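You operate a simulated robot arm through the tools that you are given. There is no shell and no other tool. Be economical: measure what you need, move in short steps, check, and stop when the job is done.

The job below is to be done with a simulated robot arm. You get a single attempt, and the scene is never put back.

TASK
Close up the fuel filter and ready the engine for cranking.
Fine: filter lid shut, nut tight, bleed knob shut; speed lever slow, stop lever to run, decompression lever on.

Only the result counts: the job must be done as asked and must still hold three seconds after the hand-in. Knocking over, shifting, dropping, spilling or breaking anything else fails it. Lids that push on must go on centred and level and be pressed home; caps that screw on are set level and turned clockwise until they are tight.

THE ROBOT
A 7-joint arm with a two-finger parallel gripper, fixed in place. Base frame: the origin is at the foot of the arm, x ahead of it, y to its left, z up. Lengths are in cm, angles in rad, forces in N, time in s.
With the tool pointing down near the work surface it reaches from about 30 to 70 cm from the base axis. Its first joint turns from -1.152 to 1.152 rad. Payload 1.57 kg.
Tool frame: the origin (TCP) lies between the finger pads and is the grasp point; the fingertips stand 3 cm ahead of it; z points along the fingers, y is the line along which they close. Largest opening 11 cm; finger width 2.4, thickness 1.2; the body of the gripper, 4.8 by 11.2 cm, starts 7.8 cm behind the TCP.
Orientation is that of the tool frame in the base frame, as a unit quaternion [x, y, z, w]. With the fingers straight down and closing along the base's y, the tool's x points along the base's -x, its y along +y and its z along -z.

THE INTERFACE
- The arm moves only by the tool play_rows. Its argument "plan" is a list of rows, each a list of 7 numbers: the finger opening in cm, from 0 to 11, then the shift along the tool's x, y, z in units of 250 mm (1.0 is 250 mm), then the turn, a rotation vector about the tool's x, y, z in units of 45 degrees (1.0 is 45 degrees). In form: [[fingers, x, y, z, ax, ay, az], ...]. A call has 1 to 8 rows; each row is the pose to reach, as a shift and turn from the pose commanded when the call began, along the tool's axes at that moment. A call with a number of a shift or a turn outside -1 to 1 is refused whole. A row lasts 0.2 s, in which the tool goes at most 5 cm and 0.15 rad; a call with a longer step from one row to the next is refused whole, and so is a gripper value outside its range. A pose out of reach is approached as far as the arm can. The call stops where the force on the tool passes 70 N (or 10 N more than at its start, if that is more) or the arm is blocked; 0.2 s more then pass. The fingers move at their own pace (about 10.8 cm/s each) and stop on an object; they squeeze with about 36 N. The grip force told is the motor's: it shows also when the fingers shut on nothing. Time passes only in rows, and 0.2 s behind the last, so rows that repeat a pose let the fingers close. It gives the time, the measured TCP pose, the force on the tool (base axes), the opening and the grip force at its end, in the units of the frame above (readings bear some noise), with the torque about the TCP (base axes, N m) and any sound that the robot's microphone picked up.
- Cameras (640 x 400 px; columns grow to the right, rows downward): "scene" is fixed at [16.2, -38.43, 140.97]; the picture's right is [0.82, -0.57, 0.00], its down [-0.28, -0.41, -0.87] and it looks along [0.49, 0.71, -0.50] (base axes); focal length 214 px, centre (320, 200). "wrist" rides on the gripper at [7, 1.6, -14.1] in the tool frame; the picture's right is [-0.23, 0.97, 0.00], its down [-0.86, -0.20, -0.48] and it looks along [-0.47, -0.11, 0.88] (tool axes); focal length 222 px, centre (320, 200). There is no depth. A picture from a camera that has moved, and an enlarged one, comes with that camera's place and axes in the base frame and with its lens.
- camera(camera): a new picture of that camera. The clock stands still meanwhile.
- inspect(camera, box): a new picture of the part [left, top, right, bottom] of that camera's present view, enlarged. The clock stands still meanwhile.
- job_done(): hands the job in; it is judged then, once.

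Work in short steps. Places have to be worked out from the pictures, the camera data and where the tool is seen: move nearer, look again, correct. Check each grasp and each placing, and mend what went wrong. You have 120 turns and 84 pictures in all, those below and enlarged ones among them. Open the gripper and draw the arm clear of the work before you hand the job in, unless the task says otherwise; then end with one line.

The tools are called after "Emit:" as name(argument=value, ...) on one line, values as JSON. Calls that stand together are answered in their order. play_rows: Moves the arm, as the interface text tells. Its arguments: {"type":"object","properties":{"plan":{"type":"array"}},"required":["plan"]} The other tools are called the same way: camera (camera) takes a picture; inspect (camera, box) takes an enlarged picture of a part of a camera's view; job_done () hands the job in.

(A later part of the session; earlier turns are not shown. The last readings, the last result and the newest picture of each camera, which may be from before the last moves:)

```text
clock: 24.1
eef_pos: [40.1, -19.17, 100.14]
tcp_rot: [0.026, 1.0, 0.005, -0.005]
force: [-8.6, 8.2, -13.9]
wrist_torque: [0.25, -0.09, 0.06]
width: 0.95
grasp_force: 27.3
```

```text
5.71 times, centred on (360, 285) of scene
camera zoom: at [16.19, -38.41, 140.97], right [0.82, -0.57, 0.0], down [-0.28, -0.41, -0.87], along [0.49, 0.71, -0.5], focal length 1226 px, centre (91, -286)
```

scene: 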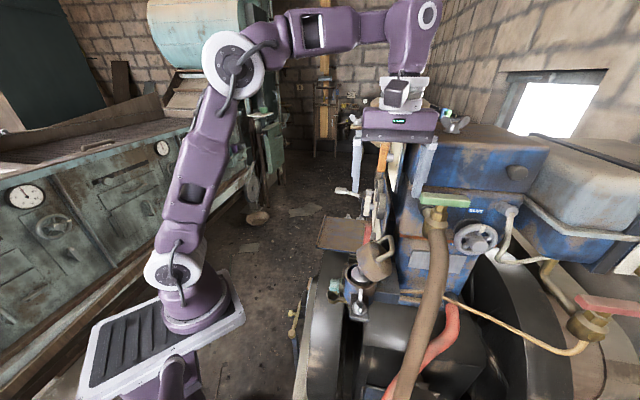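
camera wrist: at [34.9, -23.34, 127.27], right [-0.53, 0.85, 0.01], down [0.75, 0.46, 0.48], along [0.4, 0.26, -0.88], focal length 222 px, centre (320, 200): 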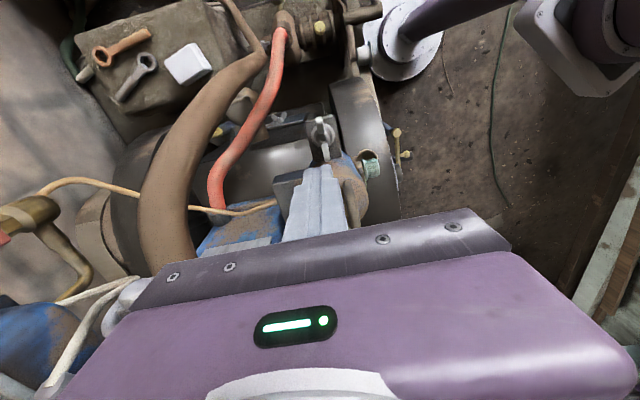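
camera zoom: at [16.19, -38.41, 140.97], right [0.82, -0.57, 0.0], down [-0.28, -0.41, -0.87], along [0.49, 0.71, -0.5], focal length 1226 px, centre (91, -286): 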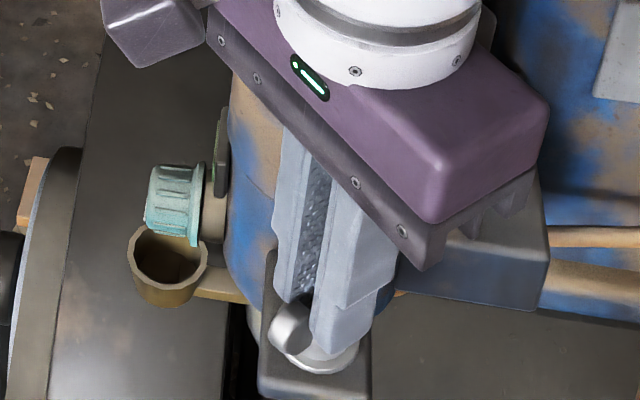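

The nut turned with the gripper and is now held by the wings (0.95 cm). Continue clockwise.

Emit:
play_rows(plan=[[0, 0, 0, 0, 0, 0, 0.17], [0, 0, 0, 0, 0, 0, 0.34], [0, 0, 0, 0, 0, 0, 0.51], [0, 0, 0, 0, 0, 0, 0.68], [0, 0, 0, 0, 0, 0, 0.85], [0, 0, 0, 0, 0, 0, 1.0]])

Emit:
play_rows(plan=[[0, 0, 0, 0, 0, 0, 0.17], [0, 0, 0, 0, 0, 0, 0.34], [0, 0, 0, 0, 0, 0, 0.51], [0, 0, 0, 0, 0, 0, 0.68], [0, 0, 0, 0, 0, 0, 0.85], [0, 0, 0, 0, 0, 0, 1.0]])

Emit:
inspect(camera="scene", box=[320, 250, 400, 320])

```text
clock: 25.5
eef_pos: [40.17, -19.26, 100.2]
tcp_rot: [0.407, 0.913, 0.002, -0.007]
force: [-24.5, 12.6, 5.1]
wrist_torque: [0.18, 0.23, 0.08]
width: 0.97
grasp_force: 27.3
```

```text
clock: 26.7
eef_pos: [39.64, -18.7, 100.16]
tcp_rot: [0.665, 0.747, 0.0, -0.019]
force: [-12.9, 8.8, 22.7]
wrist_torque: [0.63, 0.14, 1.49]
width: 1.96
grasp_force: 33.9
stopped in row 5: the force on the tool passed its limit at 77 N (the readings are from after the stop); the commanded pose is now the measured one
```

```text
5.71 times, centred on (360, 285) of scene
camera zoom: at [16.13, -38.4, 140.99], right [0.82, -0.57, 0.0], down [-0.28, -0.41, -0.87], along [0.49, 0.71, -0.5], focal length 1226 px, centre (91, -286)
```

zoom: 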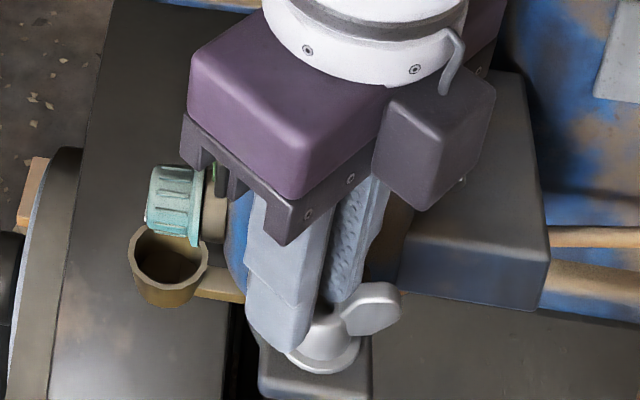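

The force limit tripped and the fingers slipped from wings to hub—nut perhaps at its stop after ~85°. I release, rise and look.

Emit:
play_rows(plan=[[4, 0, 0, 0, 0, 0, 0], [4, 0, 0, 0, 0, 0, 0], [4, 0, 0, -0.1, 0, 0, 0], [4, 0, 0, -0.25, 0, 0, 0], [4, 0, 0, -0.4, 0, 0, 0], [4, 0, 0, -0.4, 0, 0, 0]])

Emit:
inspect(camera="scene", box=[330, 280, 390, 325])

Emit:
camera(camera="wrist")

```text
clock: 28.1
eef_pos: [40.19, -18.91, 110.02]
tcp_rot: [0.665, 0.747, 0.0, -0.014]
force: [-0.2, -0.4, -0.2]
wrist_torque: [0.02, -0.02, 0.04]
width: 3.97
grasp_force: 0.1
```

```text
8.89 times, centred on (360, 302) of scene
camera zoom: at [16.2, -38.43, 140.97], right [0.82, -0.57, 0.0], down [-0.28, -0.41, -0.87], along [0.49, 0.71, -0.5], focal length 1906 px, centre (-36, -711)
```

zoom: 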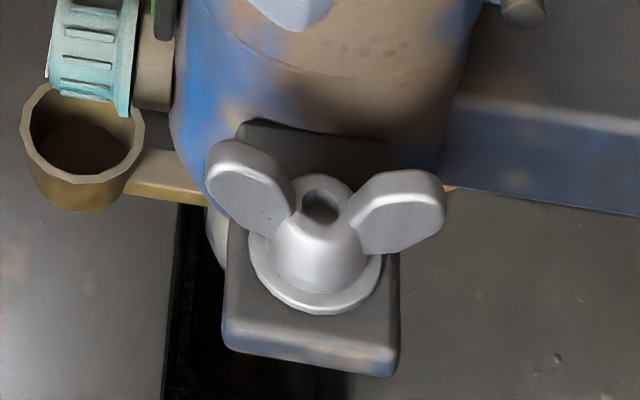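

```text
37 pictures are left
camera wrist: at [41.32, -12.29, 124.23], right [0.99, -0.11, -0.02], down [-0.09, -0.88, 0.46], along [-0.07, -0.46, -0.89], focal length 222 px, centre (320, 200)
```

wrist: 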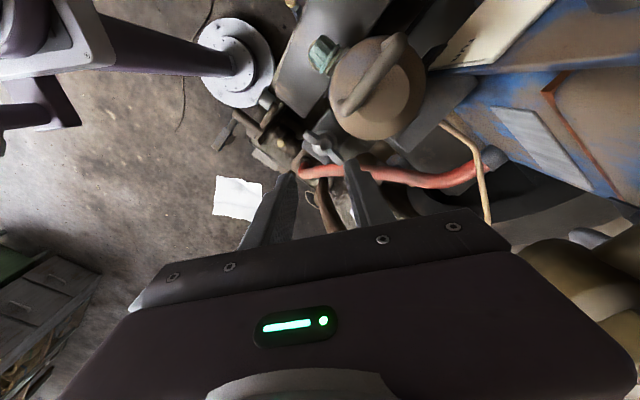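

Nut has turned ~85° (wings now at −43°). I re-align the gripper to the wings, regrip and try to turn further, to check whether it is at its stop.

Emit:
play_rows(plan=[[4, -0.014, 0, 0, 0, 0, -0.18], [4, -0.014, 0, 0, 0, 0, -0.36], [4, -0.014, 0, 0, 0, 0, -0.54], [4, -0.014, 0, 0.1, 0, 0, -0.72], [4, -0.014, 0, 0.2, 0, 0, -0.9], [4, -0.014, 0, 0.32, 0, 0, -0.9], [4, -0.014, 0, 0.396, 0, 0, -0.9], [4, -0.014, 0, 0.396, 0, 0, -0.9]])

Emit:
play_rows(plan=[[0, 0, 0, 0, 0, 0, 0], [0, 0, 0, 0, 0, 0, 0], [0, 0, 0, 0, 0, 0, 0]])

```text
clock: 29.7
eef_pos: [40.03, -19.1, 101.16]
tcp_rot: [0.363, 0.932, 0.007, -0.01]
force: [-13.6, 9.4, 39.8]
wrist_torque: [0.8, -1.22, 0.55]
width: 3.81
grasp_force: 0.1
stopped in row 7: the force on the tool passed its limit at 117 N (the readings are from after the stop); the commanded pose is now the measured one
```

```text
clock: 30.5
eef_pos: [40.13, -19.22, 100.86]
tcp_rot: [0.364, 0.931, 0.006, -0.011]
force: [9.0, -3.4, -21.0]
wrist_torque: [-0.49, -0.74, 0.02]
width: 0.95
grasp_force: 28.0
```

A finger brushed the lid edge on the way down, but the wings are now gripped (0.95 cm). Turn clockwise gently.

Emit:
play_rows(plan=[[0, 0, 0, 0, 0, 0, 0.1], [0, 0, 0, 0, 0, 0, 0.2]])

Emit:
play_rows(plan=[[0, 0, 0, 0, 0, 0, 0.1], [0, 0, 0, 0, 0, 0, 0.2]])

Emit:
inspect(camera="scene", box=[320, 240, 400, 320])

```text
clock: 31.1
eef_pos: [40.09, -19.11, 101.0]
tcp_rot: [0.436, 0.9, 0.006, -0.011]
force: [4.9, -1.0, -17.3]
wrist_torque: [-0.22, -0.39, -0.05]
width: 0.97
grasp_force: 27.9
```

```text
clock: 31.7
eef_pos: [40.1, -19.12, 101.0]
tcp_rot: [0.506, 0.863, 0.005, -0.01]
force: [4.0, 2.3, -3.3]
wrist_torque: [0.66, 0.21, -0.01]
width: 0.93
grasp_force: 27.7
```

```text
5.00 times, centred on (360, 280) of scene
camera zoom: at [16.22, -38.43, 140.97], right [0.82, -0.57, 0.0], down [-0.28, -0.41, -0.87], along [0.49, 0.71, -0.5], focal length 1072 px, centre (120, -200)
```

zoom: 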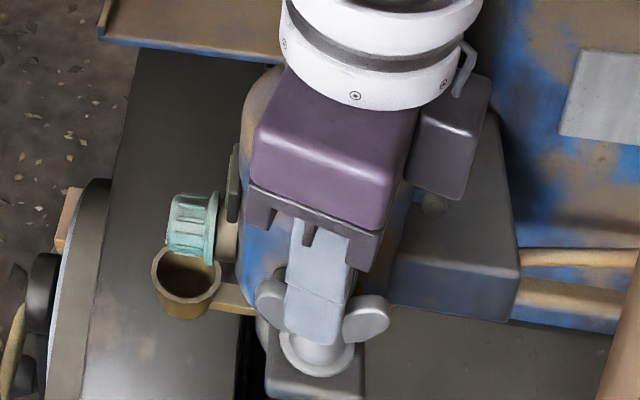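

The nut turns on with low torque, so it isn't tight yet. Continue clockwise in steps.

Emit:
play_rows(plan=[[0, 0, 0, 0, 0, 0, 0.12], [0, 0, 0, 0, 0, 0, 0.24], [0, 0, 0, 0, 0, 0, 0.36], [0, 0, 0, 0, 0, 0, 0.48]])

Emit:
play_rows(plan=[[0, 0, 0, 0, 0, 0, 0.12], [0, 0, 0, 0, 0, 0, 0.24], [0, 0, 0, 0, 0, 0, 0.36], [0, 0, 0, 0, 0, 0, 0.48]])

```text
clock: 32.7
eef_pos: [39.71, -18.84, 100.87]
tcp_rot: [0.657, 0.753, 0.003, -0.017]
force: [-27.7, 38.7, 32.4]
wrist_torque: [1.15, 0.39, 2.11]
width: 1.79
grasp_force: 32.3
```

```text
clock: 33.3
eef_pos: [39.1, -18.31, 100.89]
tcp_rot: [0.723, 0.69, 0.001, -0.031]
force: [-38.0, 10.1, 23.9]
wrist_torque: [1.29, 1.19, 0.34]
width: 1.78
grasp_force: 33.1
stopped in row 3: the force on the tool passed its limit at 86 N (the readings are from after the stop); the commanded pose is now the measured one
```

High torque (2.1 N·m) and slip at about yaw −80. I release, rise and inspect.

Emit:
play_rows(plan=[[4, 0, 0, 0, 0, 0, 0], [4, 0, 0, 0, 0, 0, 0], [4, 0, 0, -0.1, 0, 0, 0], [4, 0, 0, -0.25, 0, 0, 0], [4, 0, 0, -0.36, 0, 0, 0], [4, 0, 0, -0.36, 0, 0, 0]])

Emit:
inspect(camera="scene", box=[330, 270, 390, 325])

```text
clock: 34.7
eef_pos: [39.84, -19.0, 109.96]
tcp_rot: [0.722, 0.691, 0.002, -0.024]
force: [0.2, -0.1, 0.2]
wrist_torque: [0.0, 0.0, 0.0]
width: 4.02
grasp_force: 0.0
```

```text
7.27 times, centred on (360, 298) of scene
camera zoom: at [16.2, -38.43, 140.97], right [0.82, -0.57, 0.0], down [-0.28, -0.41, -0.87], along [0.49, 0.71, -0.5], focal length 1560 px, centre (29, -509)
```

zoom: 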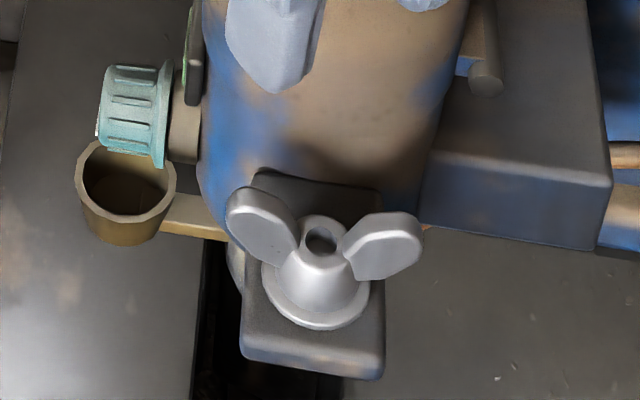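

Both attempts ended at the same wing angle (−43°, a quarter turn from the start) with 2.1 N·m resisted, so the nut is at its stop. Next the bleed knob at ≈(41,−9.3,93.5), axis pointing to the front; I swing round to view its face.

Emit:
play_rows(plan=[[4, 0, 0, -0.16, 0, 0, 0], [4, 0.1, -0.035, -0.2, 0, 0, -0.17], [4, 0.2, -0.07, -0.2, 0, 0, -0.34], [4, 0.3, -0.1, -0.2, 0, 0, -0.51], [4, 0.4, -0.14, -0.2, 0, 0, -0.68], [4, 0.5, -0.17, -0.2, 0, 0, -0.85], [4, 0.513, -0.176, -0.2, 0, 0, -1.0], [4, 0.513, -0.176, -0.2, 0, 0, -1.0]])

```text
clock: 36.5
eef_pos: [36.1, -5.99, 115.49]
tcp_rot: [0.402, 0.915, 0.011, -0.022]
force: [0.0, -0.1, -0.2]
wrist_torque: [0.0, 0.01, -0.01]
width: 3.99
grasp_force: 0.0
```

Emit:
play_rows(plan=[[4, 0.066, 0, 0.06, 0, -0.16, 0], [4, 0.13, 0, 0.13, 0, -0.32, 0], [4, 0.2, 0.01, 0.2, 0, -0.48, 0], [4, 0.26, 0.02, 0.3, 0, -0.64, 0], [4, 0.33, 0.026, 0.4, 0, -0.78, 0], [4, 0.33, 0.026, 0.4, 0, -0.78, 0]])

Emit:
camera(camera="wrist")

```text
clock: 37.9
eef_pos: [30.79, 1.27, 106.7]
tcp_rot: [0.387, 0.879, -0.112, 0.256]
force: [-0.4, 0.6, 0.5]
wrist_torque: [-0.02, -0.01, 0.03]
width: 4.0
grasp_force: 0.0
out of reach, approached as far as the arm can: row 4, 5, 6
```

```text
34 pictures are left
camera wrist: at [22.95, 12.19, 114.97], right [0.85, 0.52, 0.12], down [0.17, -0.48, 0.86], along [0.5, -0.71, -0.49], focal length 222 px, centre (320, 200)
```

wrist: 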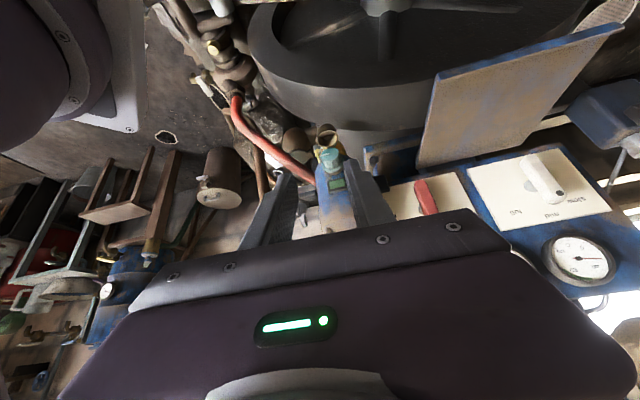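

Out-of-reach is near here, but the knob face is visible. Enlarging.

Emit:
inspect(camera="wrist", box=[300, 115, 364, 195])

```text
5.00 times, centred on (332, 155) of wrist
camera zoom: at [22.95, 12.19, 114.97], right [0.85, 0.52, 0.12], down [0.17, -0.48, 0.86], along [0.5, -0.71, -0.49], focal length 1111 px, centre (260, 425)
```

zoom: 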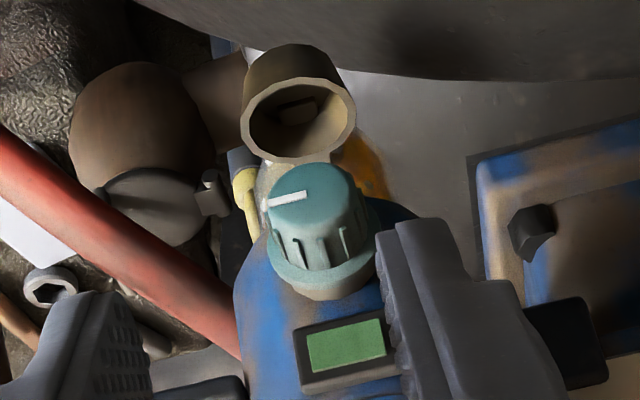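

The pointer on the knob face points to 3 o'clock (seen from the front); green tag at 12. I'll pinch the knob from above/front and try clockwise. Knob centre ≈(40.9,−9.0,92.3). Moving to the pre-grasp pose.

Emit:
play_rows(plan=[[6, -0.06, 0.007, 0.13, 0, 0, 0], [6, -0.12, 0.014, 0.26, 0, 0, 0], [6, -0.179, 0.02, 0.36, 0, 0, 0], [6, -0.179, 0.02, 0.36, 0, 0, 0]])

Emit:
inspect(camera="wrist", box=[240, 90, 400, 230])

```text
clock: 38.9
eef_pos: [35.46, -1.39, 108.93]
tcp_rot: [0.389, 0.879, -0.11, 0.255]
force: [-0.8, 0.1, -0.3]
wrist_torque: [0.02, 0.02, 0.0]
width: 5.99
grasp_force: 0.0
out of reach, approached as far as the arm can: row 1, 2, 3, 4
```

```text
2.86 times, centred on (320, 160) of wrist
camera zoom: at [27.53, 9.57, 117.08], right [0.85, 0.51, 0.13], down [0.17, -0.48, 0.86], along [0.5, -0.71, -0.49], focal length 635 px, centre (320, 314)
```

zoom: 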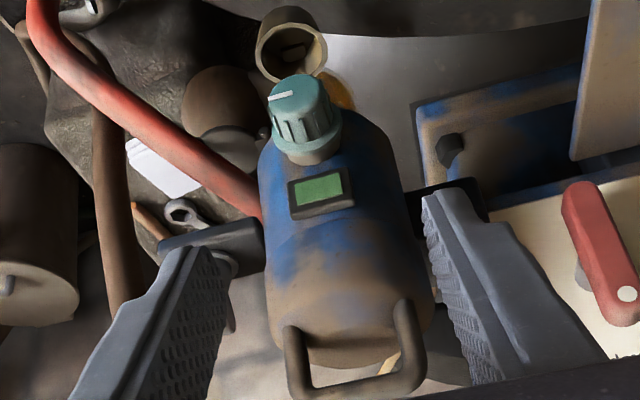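

That pitch isn't reachable so close to the base. I reduce the pitch to ~12° and hover above the knob.

Emit:
play_rows(plan=[[6, 0, 0, -0.1, 0, 0.17, 0], [6, -0.05, 0.006, -0.1, 0, 0.34, 0], [6, -0.092, 0.012, -0.05, 0, 0.51, 0], [6, -0.092, 0.012, 0.045, 0, 0.51, 0], [6, -0.092, 0.012, 0.045, 0, 0.51, 0]])

Emit:
inspect(camera="scene", box=[290, 230, 400, 330])

```text
clock: 40.1
eef_pos: [37.15, -2.96, 109.35]
tcp_rot: [0.403, 0.912, -0.032, 0.075]
force: [-0.2, 0.1, 0.3]
wrist_torque: [0.01, 0.03, -0.01]
width: 6.02
grasp_force: 0.1
```

```text
4.00 times, centred on (345, 280) of scene
camera zoom: at [16.2, -38.43, 140.97], right [0.82, -0.57, 0.0], down [-0.28, -0.41, -0.87], along [0.49, 0.71, -0.5], focal length 858 px, centre (220, -120)
```

zoom: 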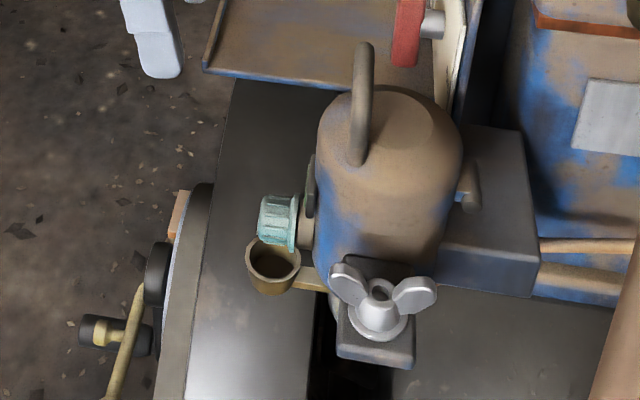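

Now reachable (pitch ~9°). Lid, nut look good. I lower to ~7 cm above the grasp.

Emit:
play_rows(plan=[[6, -0.05, -0.02, 0.12, 0, 0, 0], [6, -0.1, -0.04, 0.24, 0, 0, 0], [6, -0.128, -0.053, 0.36, 0, 0, 0], [6, -0.128, -0.053, 0.368, 0, 0, 0]])

Emit:
inspect(camera="wrist", box=[240, 90, 400, 230])

```text
clock: 41.1
eef_pos: [38.99, -7.16, 100.6]
tcp_rot: [0.402, 0.912, -0.031, 0.075]
force: [0.1, 0.1, 0.3]
wrist_torque: [-0.02, 0.0, 0.03]
width: 5.98
grasp_force: 0.0
```

```text
2.86 times, centred on (320, 160) of wrist
camera zoom: at [34.07, 0.69, 113.5], right [0.87, 0.49, 0.04], down [0.37, -0.7, 0.61], along [0.33, -0.52, -0.79], focal length 635 px, centre (320, 314)
```

zoom: 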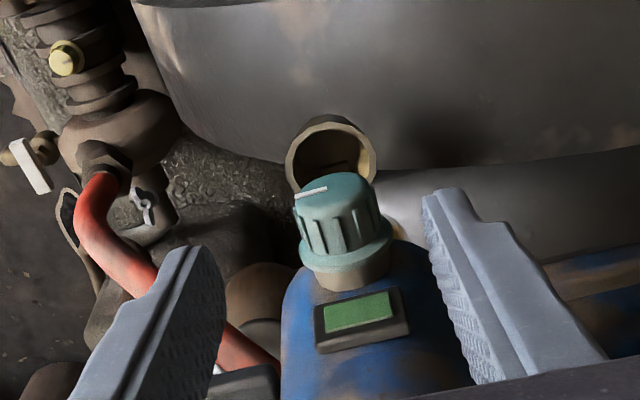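

Knob axis point ≈(41.0,−8.85,92.2). I descend to the grasp and close.

Emit:
play_rows(plan=[[6, -0.048, 0.0136, 0.08, 0, 0, 0], [6, -0.048, 0.0136, 0.18, 0, 0, 0], [6, -0.048, 0.0136, 0.25, 0, 0, 0], [6, -0.048, 0.0136, 0.28, 0, 0, 0], [6, -0.048, 0.0136, 0.28, 0, 0, 0]])

Emit:
play_rows(plan=[[2, 0, 0, 0, 0, 0, 0], [2, 0, 0, 0, 0, 0, 0], [2, 0, 0, 0, 0, 0, 0]])

Emit:
inspect(camera="scene", box=[290, 230, 400, 330])

```text
clock: 42.3
eef_pos: [41.0, -8.62, 93.77]
tcp_rot: [0.402, 0.912, -0.031, 0.075]
force: [-0.4, 0.7, 0.2]
wrist_torque: [0.03, 0.0, 0.01]
width: 5.99
grasp_force: 0.0
```

```text
clock: 43.1
eef_pos: [41.17, -8.41, 93.86]
tcp_rot: [0.4, 0.913, -0.03, 0.076]
force: [8.0, 5.1, -6.6]
wrist_torque: [0.08, -0.16, 0.99]
width: 2.97
grasp_force: 39.2
```

```text
4.00 times, centred on (345, 280) of scene
camera zoom: at [16.23, -38.41, 140.97], right [0.82, -0.57, 0.0], down [-0.28, -0.41, -0.86], along [0.49, 0.71, -0.5], focal length 858 px, centre (220, -120)
```

zoom: 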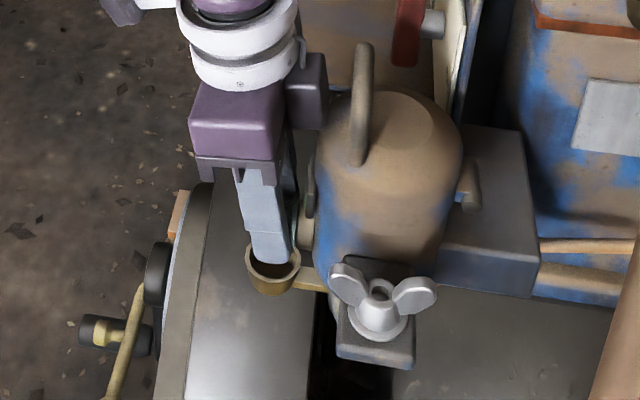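

Knob gripped (2.97 cm). I turn it clockwise (as seen from the front) by 40° about its axis.

Emit:
play_rows(plan=[[2, 0, 0.004, 0, 0, 0, 0], [2, 0, -0.005, 0.0006, -0.175, 0, 0.028], [2, 0, -0.0136, 0.0025, -0.351, 0, 0.057], [2, 0, -0.022, 0.0055, -0.526, 0, 0.085], [2, 0, -0.03, 0.0097, -0.702, 0, 0.114], [2, 0, -0.037, 0.015, -0.877, 0, 0.142], [2, 0, -0.037, 0.015, -0.877, 0, 0.142]])

Emit:
inspect(camera="wrist", box=[240, 90, 400, 230])

```text
clock: 44.5
eef_pos: [42.22, -8.65, 92.03]
tcp_rot: [0.403, 0.854, 0.272, 0.185]
force: [-18.5, -2.4, -12.7]
wrist_torque: [-0.2, -0.1, 0.35]
width: 4.08
grasp_force: 11.8
out of reach, approached as far as the arm can: row 5, 6, 7
stopped in row 7: the force on the tool passed its limit at 153 N (the readings are from after the stop); the commanded pose is now the measured one
```

```text
2.86 times, centred on (320, 160) of wrist
camera zoom: at [31.41, -6.92, 103.39], right [0.71, 0.33, 0.62], down [0.15, -0.93, 0.33], along [0.69, -0.15, -0.71], focal length 635 px, centre (320, 314)
```

zoom: 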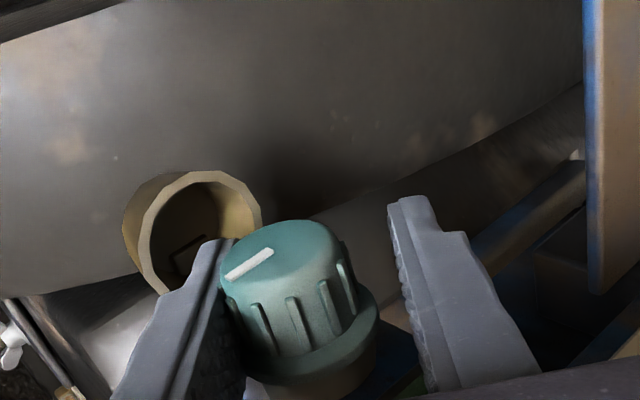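

The arm hit a reach limit and slipped off; the knob seems to have turned ~20° clockwise. I back straight out along the tool axis.

Emit:
play_rows(plan=[[4.4, 0, -0.01, 0, 0, 0, 0], [4.4, 0, -0.01, -0.06, 0, 0, 0], [4.4, 0, -0.01, -0.14, 0, 0, 0], [4.4, 0, -0.01, -0.24, 0, 0, 0], [4.4, 0, -0.01, -0.24, 0, 0, 0]])

Emit:
inspect(camera="wrist", box=[220, 90, 400, 230])

Emit:
camera(camera="scene")

```text
clock: 45.3
eef_pos: [42.05, -8.8, 92.45]
tcp_rot: [0.401, 0.857, 0.275, 0.172]
force: [-7.2, 2.8, 0.5]
wrist_torque: [0.05, -0.44, -0.13]
width: 4.47
grasp_force: 0.1
out of reach, approached as far as the arm can: row 2, 3
stopped in row 3: the force on the tool passed its limit at 80 N (the readings are from after the stop); the commanded pose is now the measured one
```

```text
2.86 times, centred on (310, 160) of wrist
camera zoom: at [31.47, -7.29, 104.08], right [0.72, 0.34, 0.61], down [0.17, -0.93, 0.32], along [0.68, -0.13, -0.73], focal length 635 px, centre (349, 314)
```

zoom: 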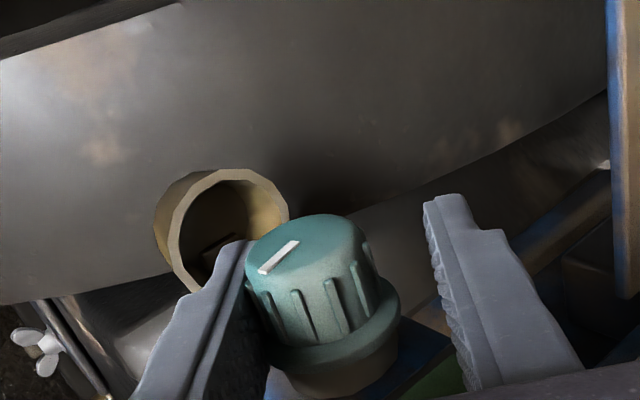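

```text
26 pictures are left
```

scene: 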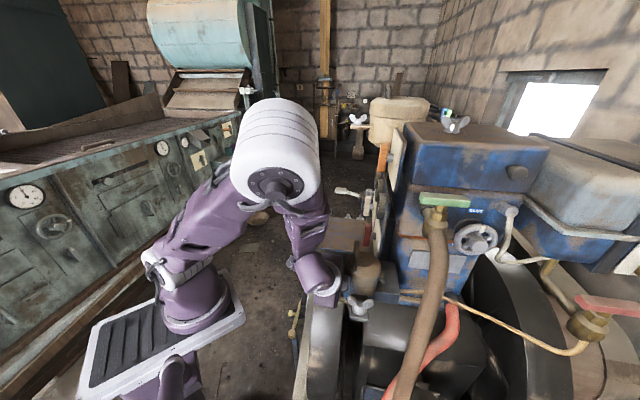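

I rotate the tool back upright around the knob (slightly open) before lifting, so no finger hooks under it.

Emit:
play_rows(plan=[[5.2, 0.004, 0.002, -0.01, 0.16, 0, -0.026], [5.2, 0.01, 0.002, -0.02, 0.32, 0, -0.052], [5.2, 0.016, 0.003, -0.03, 0.48, 0, -0.078], [5.2, 0.022, 0.003, -0.044, 0.64, 0, -0.105], [5.2, 0.026, 0.003, -0.054, 0.78, 0, -0.125], [5.2, 0.026, 0.003, -0.054, 0.78, 0, -0.125]])

```text
clock: 45.8
eef_pos: [41.1, -9.19, 92.28]
tcp_rot: [0.417, 0.874, 0.207, 0.138]
force: [-14.3, -7.9, -1.0]
wrist_torque: [0.64, -1.12, -0.66]
width: 5.17
grasp_force: 0.1
stopped in row 2: the force on the tool passed its limit at 81 N (the readings are from after the stop); the commanded pose is now the measured one
```

Blocked again; I look before moving further.

Emit:
camera(camera="wrist")

Emit:
inspect(camera="scene", box=[280, 200, 410, 330])

```text
25 pictures are left
camera wrist: at [32.11, -6.5, 104.96], right [0.79, 0.37, 0.48], down [0.19, -0.9, 0.38], along [0.58, -0.21, -0.79], focal length 222 px, centre (320, 200)
```

wrist: 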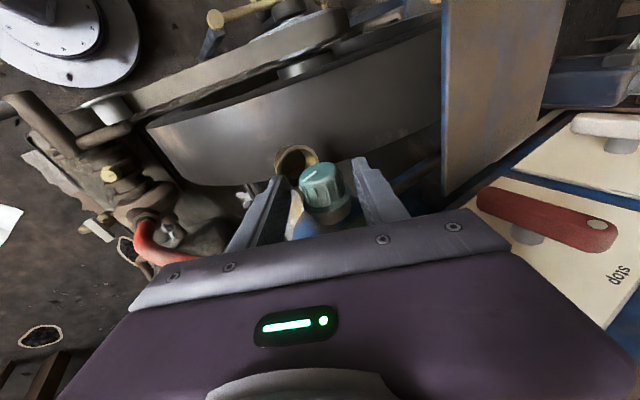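

```text
3.08 times, centred on (345, 265) of scene
camera zoom: at [16.16, -38.45, 140.97], right [0.82, -0.57, 0.0], down [-0.28, -0.41, -0.87], along [0.49, 0.71, -0.5], focal length 660 px, centre (243, 0)
```

zoom: 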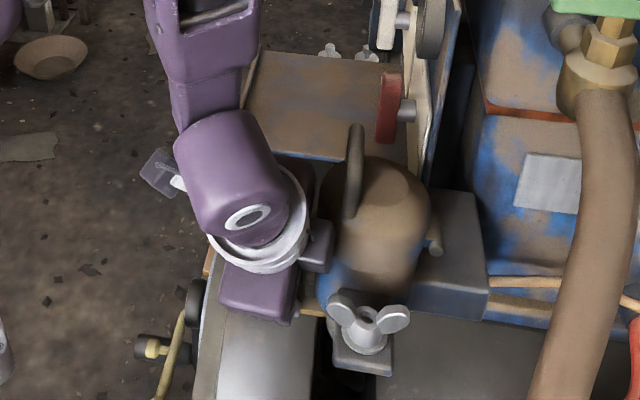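

The box on the gripper seems to lean against the lid. I slide the tool outward along the knob axis (tool +x), freeing the knob, before lifting.

Emit:
play_rows(plan=[[5.2, 0.04, 0, 0, 0, 0, 0], [5.2, 0.08, 0, 0, 0, 0, 0], [5.2, 0.12, 0, 0, 0, 0, 0], [5.2, 0.15, 0, 0, 0, 0, 0], [5.2, 0.15, 0, 0, 0, 0, 0]])

```text
clock: 47.0
eef_pos: [38.9, -6.21, 92.09]
tcp_rot: [0.415, 0.875, 0.208, 0.138]
force: [0.1, -1.0, 1.0]
wrist_torque: [0.03, -0.03, 0.0]
width: 5.21
grasp_force: 0.1
```

Free. Now upright and lift.

Emit:
play_rows(plan=[[5.2, 0, 0.02, -0.04, 0.15, 0, -0.025], [5.2, 0, 0.045, -0.08, 0.3, 0, -0.05], [5.2, -0.005, 0.07, -0.13, 0.45, 0, -0.075], [5.2, -0.01, 0.1, -0.18, 0.6, 0, -0.1], [5.2, -0.016, 0.115, -0.21, 0.62, 0, -0.1]])

Emit:
inspect(camera="wrist", box=[240, 80, 400, 220])

Emit:
inspect(camera="scene", box=[310, 230, 410, 320])

```text
clock: 48.2
eef_pos: [38.95, -6.25, 98.1]
tcp_rot: [0.403, 0.914, -0.015, 0.042]
force: [-0.2, -0.1, 0.3]
wrist_torque: [0.0, 0.05, 0.03]
width: 5.21
grasp_force: 0.0
```

```text
2.86 times, centred on (320, 150) of wrist
camera zoom: at [34.45, 0.72, 111.6], right [0.87, 0.49, 0.03], down [0.4, -0.73, 0.55], along [0.29, -0.47, -0.83], focal length 635 px, centre (320, 343)
```

zoom: 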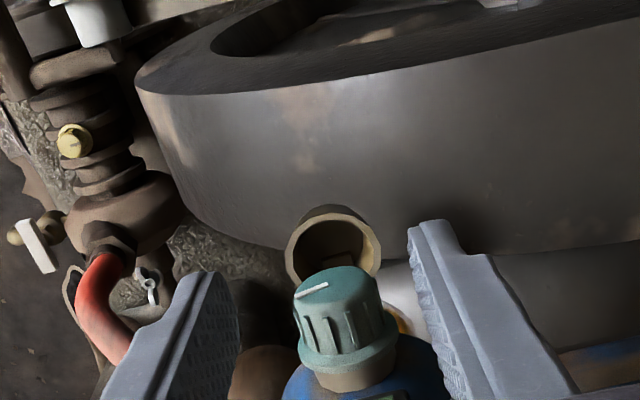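

```text
4.44 times, centred on (360, 275) of scene
camera zoom: at [16.2, -38.43, 140.97], right [0.82, -0.57, 0.0], down [-0.28, -0.41, -0.87], along [0.49, 0.71, -0.5], focal length 953 px, centre (142, -133)
```

zoom: 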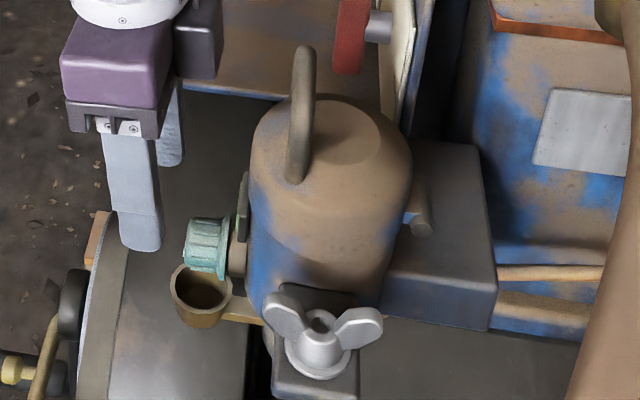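

The pointer is still about 3 o'clock (if anything slightly counter-clockwise), so clockwise didn't move it. I regrip with a bit more pitch and test both directions with small turns.

Emit:
play_rows(plan=[[5.5, -0.05, -0.004, 0, 0, -0.1, 0], [5.5, -0.103, -0.008, 0.0, 0, -0.2, 0], [5.5, -0.103, -0.008, 0.1, 0, -0.2, 0], [5.5, -0.103, -0.008, 0.182, 0, -0.2, 0], [5.5, -0.103, -0.008, 0.182, 0, -0.2, 0]])

Emit:
play_rows(plan=[[2, 0, 0, 0, 0, 0, 0], [2, 0, 0, 0, 0, 0, 0], [2, 0, 0, 0, 0, 0, 0]])

```text
clock: 49.4
eef_pos: [40.91, -8.49, 93.72]
tcp_rot: [0.4, 0.908, -0.045, 0.114]
force: [-1.1, 0.4, -0.1]
wrist_torque: [-0.03, 0.01, -0.03]
width: 5.52
grasp_force: 0.0
```

```text
clock: 50.2
eef_pos: [41.04, -8.42, 93.88]
tcp_rot: [0.398, 0.909, -0.046, 0.115]
force: [9.5, 12.4, -7.4]
wrist_torque: [-0.03, -0.43, 1.06]
width: 2.89
grasp_force: 38.9
```

Small centring and yaw correction, then a reading.

Emit:
play_rows(plan=[[2, 0, 0.006, 0, 0, 0, -0.07], [2, 0, 0.006, 0, 0, 0, -0.07]])

```text
clock: 50.8
eef_pos: [40.97, -8.56, 93.82]
tcp_rot: [0.376, 0.918, -0.049, 0.115]
force: [2.8, -0.3, 28.5]
wrist_torque: [-0.2, -0.29, -0.22]
width: 2.88
grasp_force: 38.3
```

Now a clockwise test of 16°.

Emit:
play_rows(plan=[[2, 0, -0.009, -0.002, -0.173, 0, 0.043], [2, 0, -0.0176, 0, -0.345, 0, 0.085], [2, 0, -0.0176, 0, -0.345, 0, 0.085]])

Emit:
inspect(camera="wrist", box=[260, 100, 388, 200])

```text
clock: 51.6
eef_pos: [40.59, -8.93, 93.78]
tcp_rot: [0.387, 0.904, 0.079, 0.164]
force: [6.8, -10.4, -7.1]
wrist_torque: [-0.79, -0.19, -0.17]
width: 2.86
grasp_force: 38.5
```

```text
4.00 times, centred on (324, 150) of wrist
camera zoom: at [32.13, -2.96, 105.75], right [0.8, 0.51, 0.32], down [0.25, -0.77, 0.59], along [0.54, -0.4, -0.74], focal length 888 px, centre (304, 400)
```

zoom: 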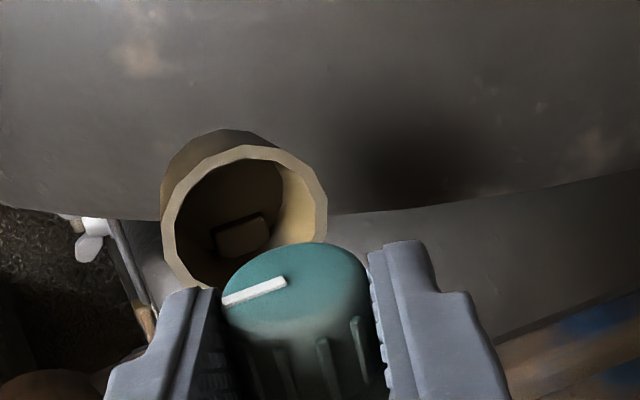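

It followed (~16° clockwise) with modest torque. Continue 14° further.

Emit:
play_rows(plan=[[2, 0, -0.009, 0.001, -0.15, 0, 0.037], [2, 0, -0.0166, 0.003, -0.3, 0, 0.074], [2, 0, -0.0166, 0.003, -0.3, 0, 0.074]])

Emit:
inspect(camera="wrist", box=[260, 100, 388, 200])

```text
clock: 52.4
eef_pos: [40.48, -8.96, 93.28]
tcp_rot: [0.394, 0.877, 0.19, 0.199]
force: [-53.9, -15.4, -3.1]
wrist_torque: [-0.28, 0.99, -0.75]
width: 2.96
grasp_force: 39.0
out of reach, approached as far as the arm can: row 2, 3
```

```text
4.00 times, centred on (324, 150) of wrist
camera zoom: at [30.17, -5.23, 104.77], right [0.74, 0.43, 0.52], down [0.16, -0.86, 0.48], along [0.65, -0.27, -0.71], focal length 888 px, centre (304, 400)
```

zoom: 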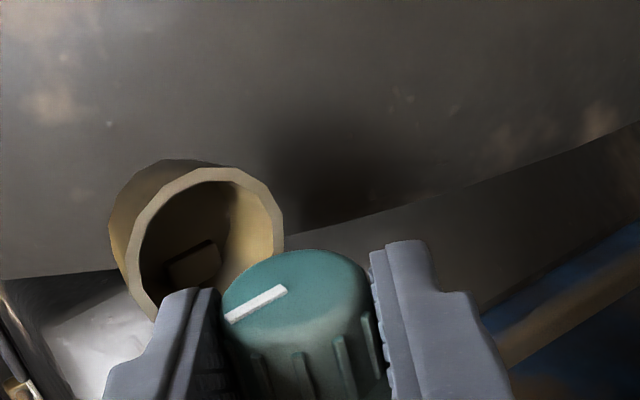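

Relative to the tool the knob slipped here: clockwise seems blocked at its starting angle (−5°). I now test counter-clockwise by 40°.

Emit:
play_rows(plan=[[2, 0, 0.0089, 0.0006, 0.172, 0, -0.043], [2, 0, 0.0176, 0.0025, 0.345, 0, -0.085], [2, 0, 0.026, 0.0055, 0.517, 0, -0.128], [2, 0, 0.034, 0.0097, 0.69, 0, -0.17], [2, 0, 0.041, 0.015, 0.862, 0, -0.213], [2, 0, 0.041, 0.015, 0.862, 0, -0.213]])

Emit:
inspect(camera="wrist", box=[260, 100, 388, 200])

```text
clock: 53.8
eef_pos: [41.81, -8.41, 93.76]
tcp_rot: [0.363, 0.919, -0.13, 0.081]
force: [-10.5, -9.9, 4.7]
wrist_torque: [-0.07, 0.32, -0.18]
width: 3.35
grasp_force: 7.6
```

```text
4.00 times, centred on (324, 150) of wrist
camera zoom: at [37.08, 1.28, 105.3], right [0.84, 0.54, -0.12], down [0.46, -0.55, 0.7], along [0.31, -0.64, -0.71], focal length 888 px, centre (304, 400)
```

zoom: 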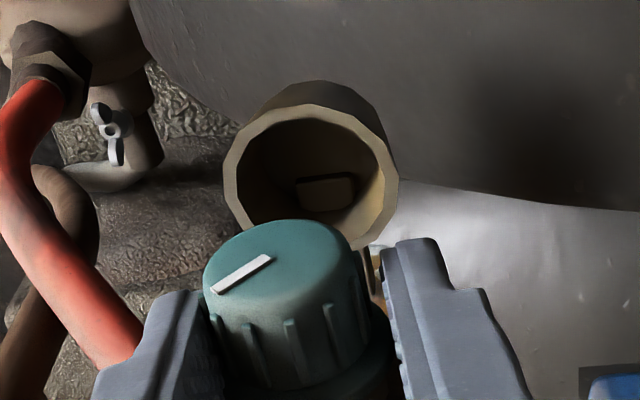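

The knob turned freely counter-clockwise (pointer now ~42° up toward the green tag), so shut must be that way. I open, recentre, lean back clockwise and regrip for another stroke.

Emit:
play_rows(plan=[[5.6, 0, 0, 0, 0, 0, 0], [5.6, 0.0246, -0.023, 0, 0, 0, 0], [5.6, 0.0246, -0.032, 0.0, -0.16, 0, 0.04], [5.6, 0.0246, -0.04, 0.002, -0.31, 0, 0.08], [5.6, 0.0246, -0.047, 0.004, -0.46, 0, 0.115], [5.6, 0.0246, -0.053, 0.0075, -0.604, 0, 0.15], [2, 0.0246, -0.053, 0.0075, -0.604, 0, 0.15], [2, 0.0246, -0.053, 0.0075, -0.604, 0, 0.15]])

Emit:
play_rows(plan=[[2, 0, 0, 0, 0, 0, 0], [2, 0, 0, 0, 0, 0, 0]])

```text
clock: 55.6
eef_pos: [40.5, -8.94, 93.74]
tcp_rot: [0.385, 0.901, 0.097, 0.171]
force: [8.2, 12.6, 10.6]
wrist_torque: [-0.02, -0.47, 0.51]
width: 2.94
grasp_force: 39.0
```

```text
clock: 56.2
eef_pos: [40.6, -8.93, 93.71]
tcp_rot: [0.387, 0.901, 0.096, 0.172]
force: [13.9, 19.6, 20.7]
wrist_torque: [0.32, -0.4, 0.65]
width: 2.95
grasp_force: 39.4
```

Good grip. Centre slightly and turn counter-clockwise 44°.

Emit:
play_rows(plan=[[2, 0, 0.008, 0, 0, 0, 0], [2, 0, 0.017, 0.0006, 0.172, 0, -0.043], [2, 0, 0.0256, 0.0025, 0.345, 0, -0.085], [2, 0, 0.034, 0.0055, 0.517, 0, -0.128], [2, 0, 0.042, 0.0097, 0.69, 0, -0.17], [2, 0, 0.049, 0.015, 0.862, 0, -0.213], [2, 0, 0.052, 0.018, 0.95, 0, -0.235], [2, 0, 0.052, 0.018, 0.95, 0, -0.235]])

Emit:
inspect(camera="wrist", box=[260, 100, 388, 200])

```text
clock: 58.0
eef_pos: [41.63, -8.2, 93.66]
tcp_rot: [0.34, 0.905, -0.255, 0.025]
force: [7.7, 12.6, -2.4]
wrist_torque: [0.25, -0.2, 0.3]
width: 3.25
grasp_force: 6.8
```

```text
4.00 times, centred on (324, 150) of wrist
camera zoom: at [38.98, 3.82, 103.56], right [0.79, 0.48, -0.38], down [0.59, -0.41, 0.69], along [0.18, -0.77, -0.61], focal length 888 px, centre (304, 400)
```

zoom: 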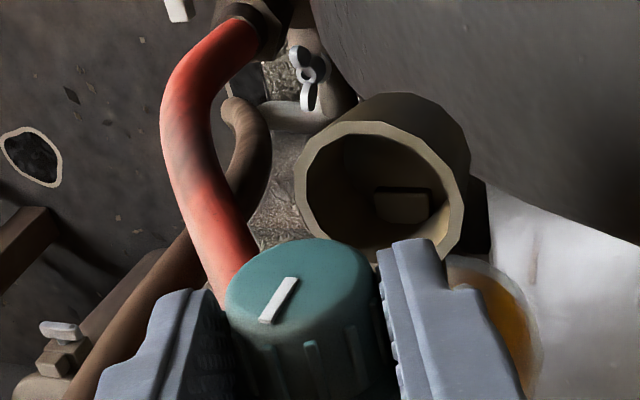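

The pointer is now at ~88°, i.e. toward the green tag. A further 8° tells whether there's a stop.

Emit:
play_rows(plan=[[2, 0, 0.006, 0.0006, 0.12, 0, -0.03], [2, 0, 0.0089, 0.001, 0.18, 0, -0.045], [2, 0, 0.0089, 0.001, 0.18, 0, -0.045]])

Emit:
inspect(camera="wrist", box=[260, 100, 388, 200])

```text
clock: 58.8
eef_pos: [41.79, -7.91, 93.44]
tcp_rot: [0.326, 0.89, -0.319, -0.004]
force: [9.9, 9.7, -3.9]
wrist_torque: [0.17, -0.21, 0.26]
width: 3.23
grasp_force: 7.1
```

```text
4.00 times, centred on (324, 150) of wrist
camera zoom: at [40.12, 4.93, 102.37], right [0.74, 0.44, -0.51], down [0.66, -0.34, 0.67], along [0.12, -0.83, -0.54], focal length 888 px, centre (304, 400)
```

zoom: 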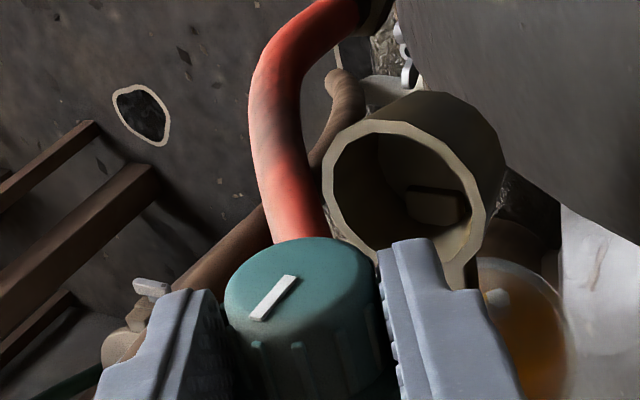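

The knob stayed at ~90° while the tool went on: it's against its stop at the green tag — shut. I open slightly and slide out along the knob axis, then lift.

Emit:
play_rows(plan=[[4.4, 0, -0.01, 0, 0, 0, 0], [4.4, 0, -0.01, 0, 0, 0, 0], [4.4, 0.05, -0.01, -0.012, 0, 0, 0], [4.4, 0.1, -0.01, -0.025, 0, 0, 0], [4.4, 0.15, -0.01, -0.037, 0, 0, 0], [4.4, 0.17, -0.01, -0.042, 0, 0, 0]])

Emit:
play_rows(plan=[[4.4, 0, -0.02, -0.04, -0.17, 0, 0.04], [4.4, 0, -0.04, -0.09, -0.34, 0, 0.08], [4.4, 0, -0.06, -0.15, -0.5, 0, 0.12], [4.4, 0, -0.08, -0.22, -0.66, 0, 0.16], [4.4, 0, -0.1, -0.3, -0.8, 0, 0.2], [4.4, 0, -0.1, -0.3, -0.8, 0, 0.2]])

Emit:
inspect(camera="wrist", box=[240, 80, 480, 230])

```text
clock: 60.2
eef_pos: [38.29, -5.04, 93.66]
tcp_rot: [0.326, 0.89, -0.319, -0.004]
force: [-0.7, -0.4, 1.0]
wrist_torque: [-0.02, -0.04, -0.03]
width: 4.39
grasp_force: 0.1
```

```text
clock: 61.6
eef_pos: [38.36, -2.28, 101.07]
tcp_rot: [0.379, 0.917, -0.027, 0.122]
force: [0.5, -0.4, 0.5]
wrist_torque: [-0.02, 0.03, 0.0]
width: 4.36
grasp_force: 0.1
```

```text
2.67 times, centred on (360, 155) of wrist
camera zoom: at [31.92, 5.69, 113.18], right [0.84, 0.54, 0.1], down [0.35, -0.66, 0.66], along [0.42, -0.52, -0.74], focal length 592 px, centre (213, 320)
```

zoom: 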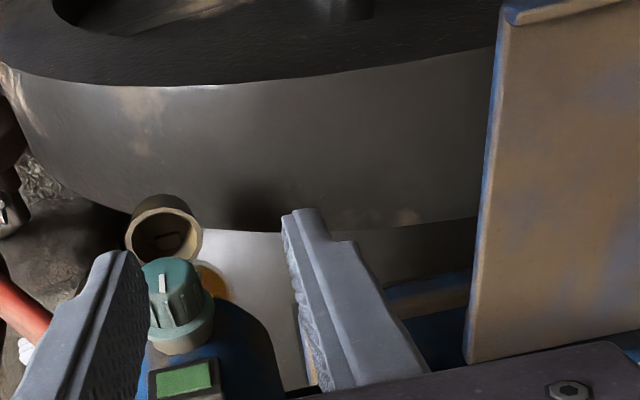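

Pointer faces the green tag: bleed knob shut. Next the levers: I move up and left, pitch to 45° to view the panel from its front.

Emit:
play_rows(plan=[[4.4, 0, 0, -0.15, 0, 0, 0], [4.4, 0, 0.1, -0.25, 0, -0.14, 0], [4.4, 0, 0.2, -0.33, 0, -0.28, 0], [4.4, 0, 0.3, -0.4, 0, -0.42, 0], [4.4, 0, 0.4, -0.43, 0, -0.56, 0], [4.4, 0, 0.496, -0.43, 0, -0.69, 0], [4.4, 0, 0.496, -0.43, 0, -0.69, 0]])

Emit:
camera(camera="wrist")

```text
clock: 63.2
eef_pos: [44.99, 8.18, 112.13]
tcp_rot: [0.357, 0.851, -0.128, 0.364]
force: [0.8, -0.5, 0.2]
wrist_torque: [0.0, -0.03, -0.01]
width: 4.4
grasp_force: 0.0
```

```text
15 pictures are left
camera wrist: at [35.26, 19.62, 117.13], right [0.79, 0.58, 0.2], down [0.02, -0.35, 0.94], along [0.61, -0.74, -0.29], focal length 222 px, centre (320, 200)
```

wrist: 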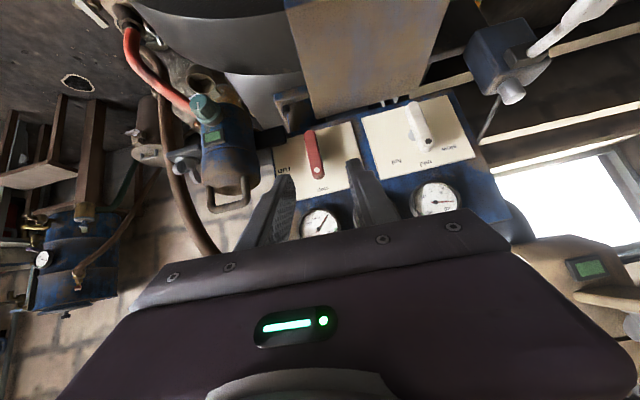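

I can reach the panel. Red lever: axis ≈(56,−4.5,99.3), top end z≈103.5; white ≈(69.5,6.9,98.5). I close the fingers and approach beside the top of the red lever on its left (+e_r), 4 cm short.

Emit:
play_rows(plan=[[0, -0.05, 0.01, 0.12, 0, 0, 0], [0, -0.1, 0.02, 0.24, 0, 0, 0], [0, -0.15, 0.03, 0.36, 0, 0, 0], [0, -0.195, 0.041, 0.496, 0, 0, 0], [0, -0.195, 0.041, 0.496, 0, 0, 0]])

Emit:
camera(camera="wrist")

```text
clock: 64.4
eef_pos: [54.54, 0.58, 106.6]
tcp_rot: [0.357, 0.851, -0.127, 0.363]
force: [-0.2, 0.6, -0.8]
wrist_torque: [0.02, 0.04, -0.02]
width: 0.0
grasp_force: 21.3
```

```text
14 pictures are left
camera wrist: at [44.97, 11.96, 111.79], right [0.79, 0.58, 0.2], down [0.02, -0.35, 0.94], along [0.61, -0.74, -0.29], focal length 222 px, centre (320, 200)
```

wrist: 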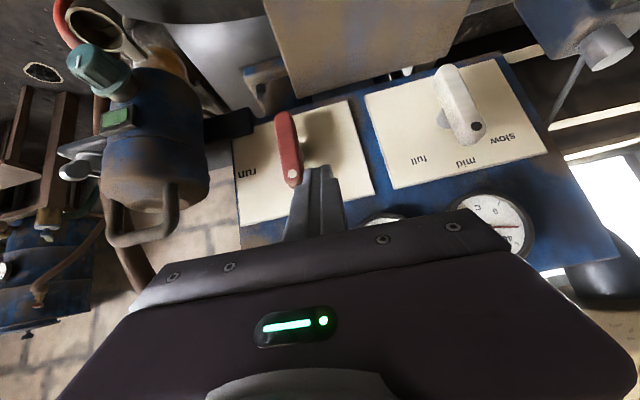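

Positions check out (red dot at (55.6,−4.2,103); white lever centre ≈(67.3,7.7,99)). I go in beside the red lever, then sweep its top along an arc to the right (run).

Emit:
play_rows(plan=[[0, -0.004, 0, 0.07, 0, 0, 0], [0, -0.011, 0, 0.154, 0, 0, 0], [0, -0.011, 0, 0.154, 0, 0, 0]])

Emit:
play_rows(plan=[[0, -0.022, -0.058, -0.022, 0, 0, 0], [0, -0.028, -0.096, -0.028, 0, 0, 0], [0, -0.028, -0.134, -0.028, 0, 0, 0], [0, -0.02, -0.172, -0.02, 0, 0, 0], [0, -0.006, -0.205, -0.006, 0, 0, 0], [0, 0.014, -0.232, 0.014, 0, 0, 0], [0, 0.022, -0.239, 0.022, 0, 0, 0]])

Emit:
camera(camera="wrist")

```text
clock: 65.2
eef_pos: [56.98, -1.45, 104.26]
tcp_rot: [0.357, 0.851, -0.128, 0.363]
force: [-0.3, 0.2, -0.1]
wrist_torque: [0.04, -0.03, -0.01]
width: 0.0
grasp_force: 21.2
```

```text
clock: 66.8
eef_pos: [52.78, -5.77, 103.5]
tcp_rot: [0.355, 0.85, -0.127, 0.367]
force: [2.8, 7.3, 25.5]
wrist_torque: [0.0, -0.31, 0.0]
width: 0.0
grasp_force: 21.2
```

```text
13 pictures are left
camera wrist: at [43.0, 5.63, 108.41], right [0.79, 0.58, 0.21], down [0.01, -0.35, 0.94], along [0.61, -0.74, -0.29], focal length 222 px, centre (320, 200)
```

wrist: 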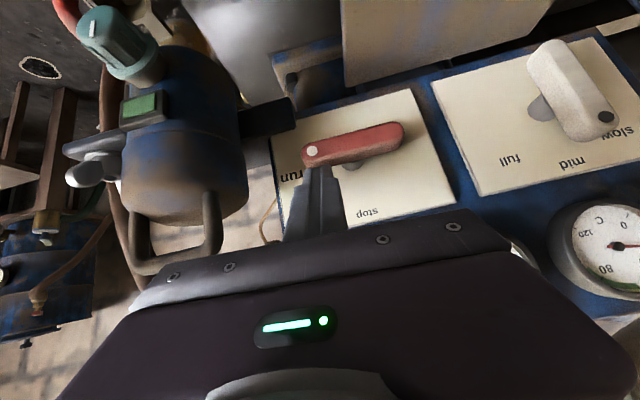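

The red lever is at "run" against its stop. I withdraw and go to the right-hand (−e_r) side of the white lever's top.

Emit:
play_rows(plan=[[0, 0, 0, -0.1, 0, 0, 0], [0, 0.005, 0.0, -0.198, 0, 0, 0], [0, 0.01, 0.18, -0.198, 0, 0, 0], [0, 0.015, 0.36, -0.198, 0, 0, 0], [0, 0.02, 0.54, -0.198, 0, 0, 0], [0, 0.02, 0.676, -0.198, 0, 0, 0], [0, 0.02, 0.676, -0.198, 0, 0, 0]])

Emit:
camera(camera="wrist")

```text
clock: 68.4
eef_pos: [61.59, 8.44, 106.96]
tcp_rot: [0.358, 0.851, -0.129, 0.363]
force: [-0.1, 0.7, 0.1]
wrist_torque: [-0.01, 0.06, -0.03]
width: 0.0
grasp_force: 20.8
```

```text
12 pictures are left
camera wrist: at [51.95, 19.93, 112.12], right [0.79, 0.58, 0.2], down [0.02, -0.35, 0.94], along [0.61, -0.74, -0.29], focal length 222 px, centre (320, 200)
```

wrist: 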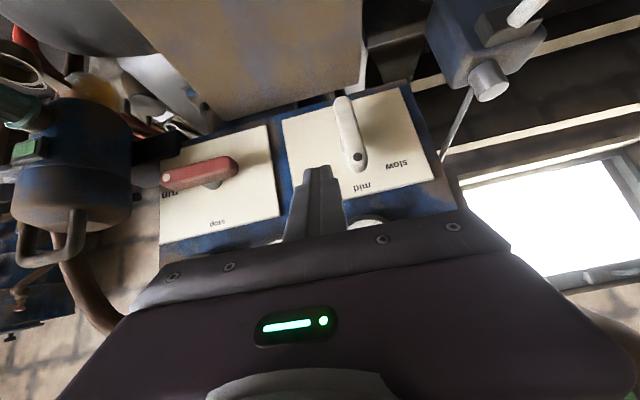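

White lever centre ≈r 53; I enter beside it and sweep the top left (slow), to ~50°.

Emit:
play_rows(plan=[[0, 0.003, 0.034, 0.07, 0, 0, 0], [0, 0.007, 0.034, 0.164, 0, 0, 0], [0, 0.007, 0.034, 0.164, 0, 0, 0]])

Emit:
play_rows(plan=[[0, -0.016, 0.058, -0.016, 0, 0, 0], [0, -0.023, 0.096, -0.023, 0, 0, 0], [0, -0.022, 0.134, -0.022, 0, 0, 0], [0, -0.02, 0.148, -0.02, 0, 0, 0], [0, -0.02, 0.148, -0.02, 0, 0, 0]])

Emit:
camera(camera="wrist")

```text
clock: 69.2
eef_pos: [64.32, 7.22, 104.24]
tcp_rot: [0.357, 0.851, -0.128, 0.364]
force: [0.2, -0.4, -0.6]
wrist_torque: [0.0, 0.01, -0.02]
width: 0.0
grasp_force: 21.5
```

```text
clock: 70.4
eef_pos: [66.85, 10.1, 104.87]
tcp_rot: [0.357, 0.851, -0.128, 0.363]
force: [1.4, 0.5, -0.1]
wrist_torque: [-0.04, 0.0, 0.02]
width: 0.03
grasp_force: 21.5
```

```text
11 pictures are left
camera wrist: at [57.15, 21.56, 110.04], right [0.79, 0.58, 0.2], down [0.02, -0.35, 0.94], along [0.61, -0.74, -0.29], focal length 222 px, centre (320, 200)
```

wrist: 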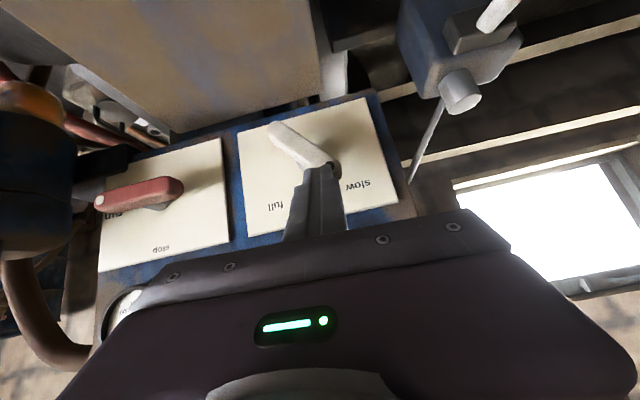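

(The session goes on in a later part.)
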